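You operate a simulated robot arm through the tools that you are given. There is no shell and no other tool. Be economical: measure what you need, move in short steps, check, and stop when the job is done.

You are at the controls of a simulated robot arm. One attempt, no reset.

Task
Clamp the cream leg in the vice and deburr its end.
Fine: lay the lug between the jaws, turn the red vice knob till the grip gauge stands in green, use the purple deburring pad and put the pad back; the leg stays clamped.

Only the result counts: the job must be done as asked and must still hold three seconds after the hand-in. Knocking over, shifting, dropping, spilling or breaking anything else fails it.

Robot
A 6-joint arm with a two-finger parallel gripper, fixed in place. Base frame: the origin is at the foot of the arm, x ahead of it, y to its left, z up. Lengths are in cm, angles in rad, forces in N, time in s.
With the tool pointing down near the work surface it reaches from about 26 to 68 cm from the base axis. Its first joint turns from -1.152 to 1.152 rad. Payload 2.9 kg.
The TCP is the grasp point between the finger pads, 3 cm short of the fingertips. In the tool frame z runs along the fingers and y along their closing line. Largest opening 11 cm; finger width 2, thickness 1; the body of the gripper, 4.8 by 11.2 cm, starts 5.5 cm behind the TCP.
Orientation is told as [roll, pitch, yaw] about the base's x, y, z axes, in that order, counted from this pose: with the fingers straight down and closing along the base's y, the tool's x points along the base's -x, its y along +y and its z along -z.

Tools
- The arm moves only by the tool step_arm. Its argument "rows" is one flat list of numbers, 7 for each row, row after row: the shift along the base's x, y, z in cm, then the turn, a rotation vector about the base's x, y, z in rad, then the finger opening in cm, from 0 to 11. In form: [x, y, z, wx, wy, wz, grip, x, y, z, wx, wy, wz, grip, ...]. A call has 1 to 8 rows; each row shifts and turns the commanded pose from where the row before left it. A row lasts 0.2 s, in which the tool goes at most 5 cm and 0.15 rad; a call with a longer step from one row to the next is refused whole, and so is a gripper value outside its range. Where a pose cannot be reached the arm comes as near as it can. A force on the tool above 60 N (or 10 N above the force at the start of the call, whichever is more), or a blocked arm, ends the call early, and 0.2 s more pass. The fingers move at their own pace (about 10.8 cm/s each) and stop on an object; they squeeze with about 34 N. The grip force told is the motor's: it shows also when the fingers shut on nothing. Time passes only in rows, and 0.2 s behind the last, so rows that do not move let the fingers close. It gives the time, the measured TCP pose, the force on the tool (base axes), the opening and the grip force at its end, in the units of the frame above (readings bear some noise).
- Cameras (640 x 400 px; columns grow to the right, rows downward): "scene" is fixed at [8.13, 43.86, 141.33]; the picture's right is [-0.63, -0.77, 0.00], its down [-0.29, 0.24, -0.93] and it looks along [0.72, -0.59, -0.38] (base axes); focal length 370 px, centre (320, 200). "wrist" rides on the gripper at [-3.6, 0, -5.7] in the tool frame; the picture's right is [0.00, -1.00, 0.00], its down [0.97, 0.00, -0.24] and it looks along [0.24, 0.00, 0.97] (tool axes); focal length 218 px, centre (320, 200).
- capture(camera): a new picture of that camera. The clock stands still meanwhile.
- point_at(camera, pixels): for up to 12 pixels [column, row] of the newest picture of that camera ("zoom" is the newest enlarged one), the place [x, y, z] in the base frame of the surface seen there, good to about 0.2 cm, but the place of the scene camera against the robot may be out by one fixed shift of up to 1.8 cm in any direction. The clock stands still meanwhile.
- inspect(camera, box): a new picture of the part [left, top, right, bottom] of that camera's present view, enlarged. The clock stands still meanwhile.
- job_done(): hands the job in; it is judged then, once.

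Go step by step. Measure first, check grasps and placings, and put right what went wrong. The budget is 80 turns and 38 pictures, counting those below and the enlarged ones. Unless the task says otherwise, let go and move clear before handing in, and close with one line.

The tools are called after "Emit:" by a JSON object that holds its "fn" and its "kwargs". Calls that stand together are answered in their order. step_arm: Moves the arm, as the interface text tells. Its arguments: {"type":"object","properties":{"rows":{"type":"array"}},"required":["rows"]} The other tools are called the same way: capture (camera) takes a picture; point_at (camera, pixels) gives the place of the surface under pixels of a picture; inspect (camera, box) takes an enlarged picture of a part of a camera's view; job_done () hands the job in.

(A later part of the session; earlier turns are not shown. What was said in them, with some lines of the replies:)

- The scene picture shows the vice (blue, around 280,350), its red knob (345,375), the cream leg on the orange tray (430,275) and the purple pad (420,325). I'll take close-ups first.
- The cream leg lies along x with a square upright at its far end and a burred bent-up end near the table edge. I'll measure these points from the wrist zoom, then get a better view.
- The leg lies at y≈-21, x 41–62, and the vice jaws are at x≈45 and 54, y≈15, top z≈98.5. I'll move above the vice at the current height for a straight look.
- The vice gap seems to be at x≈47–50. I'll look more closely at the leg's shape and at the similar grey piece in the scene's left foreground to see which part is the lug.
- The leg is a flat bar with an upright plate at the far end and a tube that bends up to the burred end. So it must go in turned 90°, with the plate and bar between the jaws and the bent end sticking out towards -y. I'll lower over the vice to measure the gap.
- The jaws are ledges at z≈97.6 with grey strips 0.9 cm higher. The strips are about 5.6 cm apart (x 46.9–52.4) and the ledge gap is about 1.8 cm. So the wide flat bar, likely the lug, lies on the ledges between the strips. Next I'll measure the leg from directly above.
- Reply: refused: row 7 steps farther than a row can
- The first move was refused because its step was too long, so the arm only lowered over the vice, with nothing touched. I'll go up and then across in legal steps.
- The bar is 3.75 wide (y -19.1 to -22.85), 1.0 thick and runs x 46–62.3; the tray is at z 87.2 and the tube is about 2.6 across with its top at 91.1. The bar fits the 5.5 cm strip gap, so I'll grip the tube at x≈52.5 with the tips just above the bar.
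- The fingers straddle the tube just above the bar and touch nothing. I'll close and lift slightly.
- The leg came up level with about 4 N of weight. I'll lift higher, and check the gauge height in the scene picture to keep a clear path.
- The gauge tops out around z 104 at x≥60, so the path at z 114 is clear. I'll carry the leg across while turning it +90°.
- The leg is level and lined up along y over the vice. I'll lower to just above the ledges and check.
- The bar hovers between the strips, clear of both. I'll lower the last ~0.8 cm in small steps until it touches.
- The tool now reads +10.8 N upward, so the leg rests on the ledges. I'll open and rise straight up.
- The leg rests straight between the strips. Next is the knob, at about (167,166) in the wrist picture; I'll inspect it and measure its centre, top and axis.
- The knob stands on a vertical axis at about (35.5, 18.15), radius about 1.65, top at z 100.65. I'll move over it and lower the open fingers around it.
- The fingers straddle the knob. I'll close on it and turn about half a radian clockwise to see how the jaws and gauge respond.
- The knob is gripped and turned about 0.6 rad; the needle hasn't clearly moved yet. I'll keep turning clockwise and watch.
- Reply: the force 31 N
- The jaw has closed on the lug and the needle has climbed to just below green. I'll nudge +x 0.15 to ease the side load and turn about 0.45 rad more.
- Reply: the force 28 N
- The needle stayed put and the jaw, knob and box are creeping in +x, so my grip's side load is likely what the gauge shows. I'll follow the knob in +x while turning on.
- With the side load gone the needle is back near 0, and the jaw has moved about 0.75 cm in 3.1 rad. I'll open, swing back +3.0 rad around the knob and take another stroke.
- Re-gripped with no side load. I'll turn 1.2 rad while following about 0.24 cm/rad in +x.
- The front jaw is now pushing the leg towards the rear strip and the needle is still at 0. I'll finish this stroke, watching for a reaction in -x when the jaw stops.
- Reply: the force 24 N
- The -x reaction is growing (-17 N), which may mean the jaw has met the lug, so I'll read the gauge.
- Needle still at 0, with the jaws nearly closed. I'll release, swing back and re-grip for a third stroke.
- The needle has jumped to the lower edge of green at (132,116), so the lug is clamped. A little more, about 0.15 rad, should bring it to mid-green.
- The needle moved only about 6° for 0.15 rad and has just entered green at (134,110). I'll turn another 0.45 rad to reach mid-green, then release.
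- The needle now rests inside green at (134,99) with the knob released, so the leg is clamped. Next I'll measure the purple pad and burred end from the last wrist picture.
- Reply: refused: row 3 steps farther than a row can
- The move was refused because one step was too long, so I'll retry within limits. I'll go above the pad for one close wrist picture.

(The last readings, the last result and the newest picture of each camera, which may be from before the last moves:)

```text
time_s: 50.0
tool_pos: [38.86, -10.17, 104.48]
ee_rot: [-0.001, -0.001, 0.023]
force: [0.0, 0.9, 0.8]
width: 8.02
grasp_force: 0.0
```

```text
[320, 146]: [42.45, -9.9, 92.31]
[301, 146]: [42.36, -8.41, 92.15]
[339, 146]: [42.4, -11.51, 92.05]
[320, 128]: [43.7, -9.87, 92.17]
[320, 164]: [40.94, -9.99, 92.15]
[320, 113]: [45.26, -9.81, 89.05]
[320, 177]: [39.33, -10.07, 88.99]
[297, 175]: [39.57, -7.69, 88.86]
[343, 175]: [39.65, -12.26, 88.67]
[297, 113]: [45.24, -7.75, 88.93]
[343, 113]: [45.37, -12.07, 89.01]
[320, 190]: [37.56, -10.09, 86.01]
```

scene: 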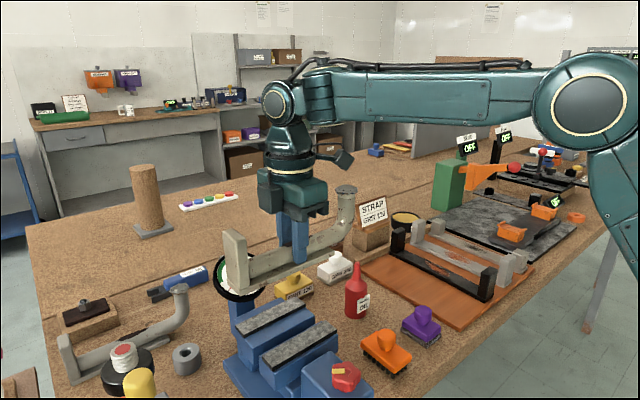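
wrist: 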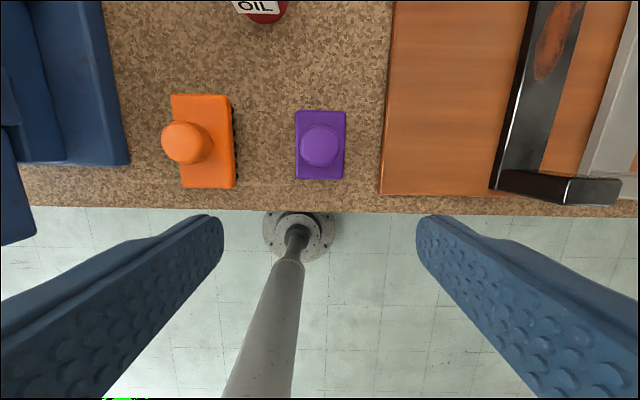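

The pad's handle is centred at (42.4,-9.95), 3.2 wide with its top at z 92.3; the body top is z 89. I'll come down with the tips at 89.4 and grip the handle.

Emit:
{"fn": "step_arm", "kwargs": {"rows": [1.8, 0.1, -2, 0, 0, -0.023, 5.5, 1.75, 0.1, -2, 0, 0, 0, 5.5, 0, 0, -3.5, 0, 0, 0, 5.5, 0, 0, -3, 0, 0, 0, 5.5, 0, 0, -1.55, 0, 0, 0, 5.5, 0, 0, 0, 0, 0, 0, 5.5]}}

Emit:
{"fn": "step_arm", "kwargs": {"rows": [0, 0, 0, 0, 0, 0, 2.5, 0, 0, 0, 0, 0, 0, 0.5, 0, 0, 0, 0, 0, 0, 0.5, 0, 0, 0, 0, 0, 0, 0.5]}}

```text
time_s: 51.4
tool_pos: [42.42, -9.91, 92.51]
ee_rot: [0.001, 0.0, -0.002]
force: [-0.2, -0.4, -0.8]
width: 5.5
grasp_force: 0.2
```

```text
time_s: 52.4
tool_pos: [42.34, -9.73, 92.46]
ee_rot: [0.001, 0.0, -0.001]
force: [0.3, 1.0, -0.8]
width: 3.14
grasp_force: 34.2
```

The handle is gripped (3.14 cm). I'll lift it and carry it above the burred end.

Emit:
{"fn": "step_arm", "kwargs": {"rows": [0, 0, 2, 0, 0, 0, 0.5, 0, 0, 4.5, 0, 0, 0, 0.5, 0, 0, 4.5, 0, 0, 0, 0.5, 0, 0, 4.5, 0, 0, 0, 0.5, 0, 0, 4.5, 0, 0, 0, 0.5, 0, 0, 4.5, 0, 0, 0, 0.5, 0, 0, 0, 0, 0, 0, 0.5]}}

Emit:
{"fn": "step_arm", "kwargs": {"rows": [2.1, 3.8, 0, 0, 0, 0, 0.5, 2, 3.8, 0, 0, 0, 0, 0.5, 2, 3.8, 0, 0, 0, 0, 0.5, 2, 3.8, 0, 0, 0, 0, 0.5, 0, 0, -1.2, 0, 0, 0, 0.5, 0, 0, 0, 0, 0, 0, 0.5]}}

Emit:
{"fn": "inspect", "kwargs": {"camera": "scene", "box": [190, 150, 450, 330]}}

```text
time_s: 54.0
tool_pos: [42.46, -9.79, 116.99]
ee_rot: [-0.001, 0.0, -0.002]
force: [-0.4, 0.6, -0.9]
width: 3.18
grasp_force: 33.9
```

```text
time_s: 55.4
tool_pos: [50.43, 5.39, 115.73]
ee_rot: [0.0, -0.001, -0.002]
force: [0.5, 0.2, -0.4]
width: 3.17
grasp_force: 33.8
```

```text
2.22 times, centred on (320, 240) of scene
```

zoom: 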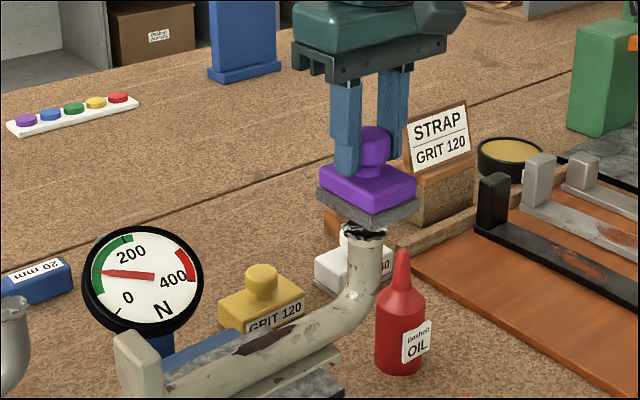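

The pad hangs centred above the burr and the gauge is still in green. I'll lower gently until contact.

Emit:
{"fn": "step_arm", "kwargs": {"rows": [0, 0, -0.7, 0, 0, 0, 0.5, 0, 0, -0.4, 0, 0, 0, 0.5, 0, 0, -0.3, 0, 0, 0, 0.5, 0, 0, 0, 0, 0, 0, 0.5]}}

Emit:
{"fn": "step_arm", "kwargs": {"rows": [0, 0, -0.15, 0, 0, 0, 0.5, 0, 0, 0, 0, 0, 0, 0.5]}}

```text
time_s: 56.4
tool_pos: [50.56, 5.35, 114.42]
ee_rot: [0.0, 0.0, 0.0]
force: [0.6, 0.0, -0.5]
width: 3.16
grasp_force: 33.5
```

```text
time_s: 57.0
tool_pos: [50.51, 5.31, 114.15]
ee_rot: [0.001, 0.0, 0.0]
force: [0.2, 0.6, -0.5]
width: 3.15
grasp_force: 33.8
```

Emit:
{"fn": "step_arm", "kwargs": {"rows": [0, 0, -0.15, 0, 0, 0, 0.5, 0, 0, 0, 0, 0, 0, 0.5]}}

Emit:
{"fn": "step_arm", "kwargs": {"rows": [0, 0, -0.1, 0, 0, 0, 0.5, 0, 0, 0, 0, 0, 0, 0.5]}}

```text
time_s: 57.6
tool_pos: [50.48, 5.41, 114.09]
ee_rot: [0.0, 0.001, -0.002]
force: [-0.4, -0.6, -1.3]
width: 3.19
grasp_force: 34.5
```

```text
time_s: 58.2
tool_pos: [50.52, 5.23, 113.95]
ee_rot: [0.0, 0.0, -0.001]
force: [-0.2, 0.5, -0.6]
width: 3.16
grasp_force: 34.3
```

Emit:
{"fn": "step_arm", "kwargs": {"rows": [0, 0, -0.12, 0, 0, 0, 0.5, 0, 0, 0, 0, 0, 0, 0.5]}}

Emit:
{"fn": "step_arm", "kwargs": {"rows": [0, 0, -0.1, 0, 0, 0, 0.5, 0, 0, 0, 0, 0, 0, 0.5]}}

```text
time_s: 58.8
tool_pos: [50.52, 5.3, 113.96]
ee_rot: [0.0, -0.002, 0.0]
force: [-1.9, -2.7, 11.0]
width: 3.2
grasp_force: 34.1
```

```text
time_s: 59.4
tool_pos: [50.52, 5.39, 113.96]
ee_rot: [-0.001, -0.005, -0.003]
force: [-1.4, -2.2, 25.3]
width: 3.15
grasp_force: 34.1
```

Contact at TCP z≈113.95, and 25 N is more than needed. I'll ease up a little and rub in strokes of about ±1.2 cm.

Emit:
{"fn": "step_arm", "kwargs": {"rows": [0.6, 0, 0.1, 0, 0, 0, 0.5, 0.6, 0, 0, 0, 0, 0, 0.5, -0.8, 0, 0, 0, 0, 0, 0.5, -0.8, 0, 0, 0, 0, 0, 0.5, -0.8, 0, 0, 0, 0, 0, 0.5, 0.8, 0, 0, 0, 0, 0, 0.5, 0.8, 0, 0, 0, 0, 0, 0.5, 0.8, 0, 0, 0, 0, 0, 0.5]}}

Emit:
{"fn": "step_arm", "kwargs": {"rows": [-0.8, 0, 0, 0, 0, 0, 0.5, -0.8, 0, 0, 0, 0, 0, 0.5, -0.8, 0, 0, 0, 0, 0, 0.5, 0.8, 0, 0, 0, 0, 0, 0.5, 0.8, 0, 0, 0, 0, 0, 0.5, 0.8, 0, 0, 0, 0, 0, 0.5, -0.6, 0, 0, 0, 0, 0, 0.5, -0.6, 0, 0, 0, 0, 0, 0.5]}}

```text
time_s: 61.2
tool_pos: [51.58, 5.31, 113.91]
ee_rot: [0.001, 0.0, 0.0]
force: [-11.1, 0.9, 21.9]
width: 3.17
grasp_force: 34.0
```

```text
time_s: 63.0
tool_pos: [50.58, 5.36, 114.0]
ee_rot: [0.001, -0.004, -0.002]
force: [7.0, -1.9, 14.0]
width: 3.16
grasp_force: 33.8
```

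Rubbing shows steady pressing (14–22 N) and friction. I'll do a few more strokes.

Emit:
{"fn": "step_arm", "kwargs": {"rows": [0.8, 0, 0, 0, 0, 0, 0.5, 0.4, 0, 0, 0, 0, 0, 0.5, -0.8, 0, 0, 0, 0, 0, 0.5, -0.8, 0, 0, 0, 0, 0, 0.5, -0.8, 0, 0, 0, 0, 0, 0.5, 0.8, 0, 0, 0, 0, 0, 0.5, 0.8, 0, 0, 0, 0, 0, 0.5, 0.8, 0, 0, 0, 0, 0, 0.5]}}

Emit:
{"fn": "step_arm", "kwargs": {"rows": [-0.8, 0, 0, 0, 0, 0, 0.5, -0.8, 0, 0, 0, 0, 0, 0.5, -0.8, 0, 0, 0, 0, 0, 0.5, 0.8, 0, 0, 0, 0, 0, 0.5, 0.8, 0, 0, 0, 0, 0, 0.5, 0.8, 0, 0, 0, 0, 0, 0.5, -0.6, 0, 0, 0, 0, 0, 0.5, -0.6, 0, 0, 0, 0, 0, 0.5]}}

Emit:
{"fn": "step_arm", "kwargs": {"rows": [0, 0.6, 0, 0, 0, 0, 0.5, 0, -0.6, 0, 0, 0, 0, 0.5, 0, -0.6, 0, 0, 0, 0, 0.5, 0, 0.6, 0, 0, 0, 0, 0.5, 0, 0.6, 0, 0, 0, 0, 0.5, 0, -0.6, 0, 0, 0, 0, 0.5, 0, -0.6, 0, 0, 0, 0, 0.5, 0, 0.6, 0, 0, 0, 0, 0.5]}}

Emit:
{"fn": "step_arm", "kwargs": {"rows": [0, 0, 2, 0, 0, 0, 0.5, -2, -3.5, 2, 0, 0, 0, 0.5, -2, -3.8, 0, 0, 0, 0, 0.5, 0, 0, 0, 0, 0, 0, 0.5]}}

Emit:
{"fn": "inspect", "kwargs": {"camera": "scene", "box": [190, 150, 450, 330]}}

```text
time_s: 64.8
tool_pos: [51.68, 5.37, 113.89]
ee_rot: [-0.001, 0.001, 0.002]
force: [-6.4, 1.4, 13.7]
width: 3.19
grasp_force: 34.1
```

```text
time_s: 66.6
tool_pos: [50.63, 5.24, 113.9]
ee_rot: [-0.001, -0.004, -0.001]
force: [6.8, -1.3, 12.1]
width: 3.18
grasp_force: 34.1
```

```text
time_s: 68.4
tool_pos: [50.67, 5.24, 113.8]
ee_rot: [-0.001, 0.0, -0.004]
force: [-0.6, -5.0, 9.4]
width: 3.13
grasp_force: 34.6
```

```text
time_s: 69.4
tool_pos: [46.48, -2.01, 117.94]
ee_rot: [0.0, 0.0, 0.001]
force: [-0.1, 0.0, -0.5]
width: 3.16
grasp_force: 34.0
```

```text
2.22 times, centred on (320, 240) of scene
```

zoom: 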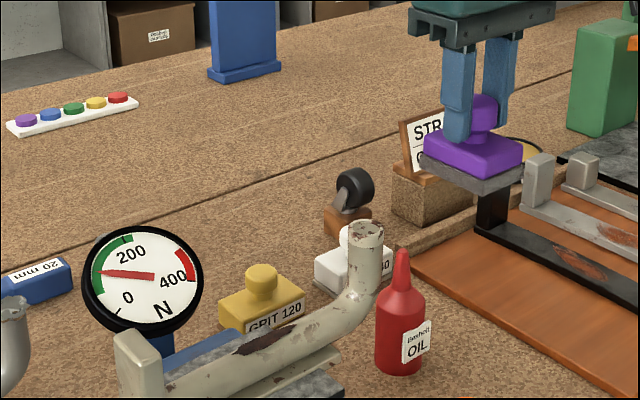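

The burr is gone (clean end at (366,228)) and the gauge is still in green. Now I'll return the pad to its spot at (42.4,-9.85).

Emit:
{"fn": "step_arm", "kwargs": {"rows": [-2, -3.9, 0, 0, 0, 0, 0.5, -2.06, -3.95, 0, 0, 0, 0, 0.5, 0, 0, -4.8, 0, 0, 0, 0.5, 0, 0, -4.8, 0, 0, 0, 0.5, 0, 0, -4.8, 0, 0, 0, 0.5, 0, 0, -4.8, 0, 0, 0, 0.5, 0, 0, -4.8, 0, 0, 0, 0.5, 0, 0, -0.9, 0, 0, 0, 0.5]}}

Emit:
{"fn": "step_arm", "kwargs": {"rows": [0, 0, 0, 0, 0, 0, 0.5, 0, 0, -0.2, 0, 0, 0, 0.5, 0, 0, 0, 0, 0, 0, 0.5]}}

```text
time_s: 71.2
tool_pos: [42.57, -9.85, 93.0]
ee_rot: [-0.001, 0.0, -0.002]
force: [-0.1, 0.6, -1.5]
width: 3.16
grasp_force: 34.3
```

```text
time_s: 72.0
tool_pos: [42.5, -9.95, 92.81]
ee_rot: [0.001, 0.0, -0.002]
force: [-0.1, -0.2, -0.9]
width: 3.15
grasp_force: 34.1
```

Emit:
{"fn": "step_arm", "kwargs": {"rows": [-0.05, 0, -0.15, 0, 0, 0, 0.5, 0, 0, 0, 0, 0, 0, 0.5]}}

Emit:
{"fn": "step_arm", "kwargs": {"rows": [0, 0, -0.1, 0, 0, 0, 0.5, 0, 0, 0, 0, 0, 0, 0.5]}}

```text
time_s: 72.6
tool_pos: [42.4, -9.91, 92.67]
ee_rot: [-0.001, 0.0, -0.001]
force: [0.7, 0.7, -1.3]
width: 3.18
grasp_force: 34.3
```

```text
time_s: 73.2
tool_pos: [42.49, -9.76, 92.56]
ee_rot: [0.001, 0.0, 0.0]
force: [0.1, 0.1, -0.7]
width: 3.2
grasp_force: 33.9
```

Emit:
{"fn": "step_arm", "kwargs": {"rows": [0, 0, -0.1, 0, 0, 0, 0.5, 0, 0, 0, 0, 0, 0, 0.5]}}

```text
time_s: 73.8
tool_pos: [42.43, -9.85, 92.45]
ee_rot: [-0.001, 0.0, -0.003]
force: [-1.3, 0.2, 0.8]
width: 3.15
grasp_force: 33.4
```

The force has gone slightly positive, so the pad is touching down. I'll open, rise and take a last look.

Emit:
{"fn": "step_arm", "kwargs": {"rows": [0, 0, -0.04, 0, 0, 0, 0.5, 0, 0, 0, 0, 0, 0, 3.8, 0, 0, 0, 0, 0, 0, 5.5, 0, 0, 0, 0, 0, 0, 5.5, 0, 0, 3, 0, 0, 0, 5.5, 0, 0, 4.5, 0, 0, 0, 5.5, 0, 0, 4.5, 0, 0, 0, 5.5, 0, 0, 4.5, 0, 0, 0, 5.5]}}

Emit:
{"fn": "step_arm", "kwargs": {"rows": [0, 0, 4.5, 0, 0, 0, 5.5, -2, -4, 2, 0, 0, 0, 5.5, -2, -4, 0, 0, 0, 0, 5.5, 0, 0, 0, 0, 0, 0, 5.5]}}

Emit:
{"fn": "capture", "kwargs": {"camera": "scene"}}

```text
time_s: 75.6
tool_pos: [42.44, -9.95, 108.94]
ee_rot: [-0.001, 0.001, -0.001]
force: [-1.3, 0.3, 0.8]
width: 5.5
grasp_force: 0.1
```

```text
time_s: 76.6
tool_pos: [38.49, -17.86, 115.43]
ee_rot: [0.0, 0.0, -0.001]
force: [0.0, 0.5, 0.5]
width: 5.49
grasp_force: 0.1
```

```text
0 pictures are left
```

scene: 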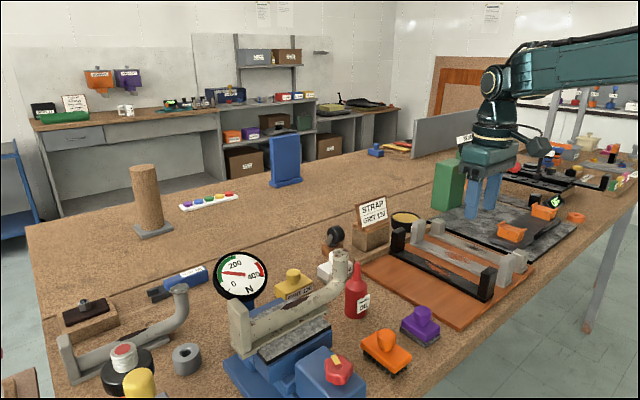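

The last picture shows the pad back at (420,325), the leg clamped with the needle in green at about (222,274), its end clean, and the arm clear. I'm handing in.

Emit:
{"fn": "job_done", "kwargs": {}}

```text
The job is handed in.
```

The cream leg is clamped in the vice with the gauge in green, its end is deburred, the purple pad is back in its place, and I've handed the job in.
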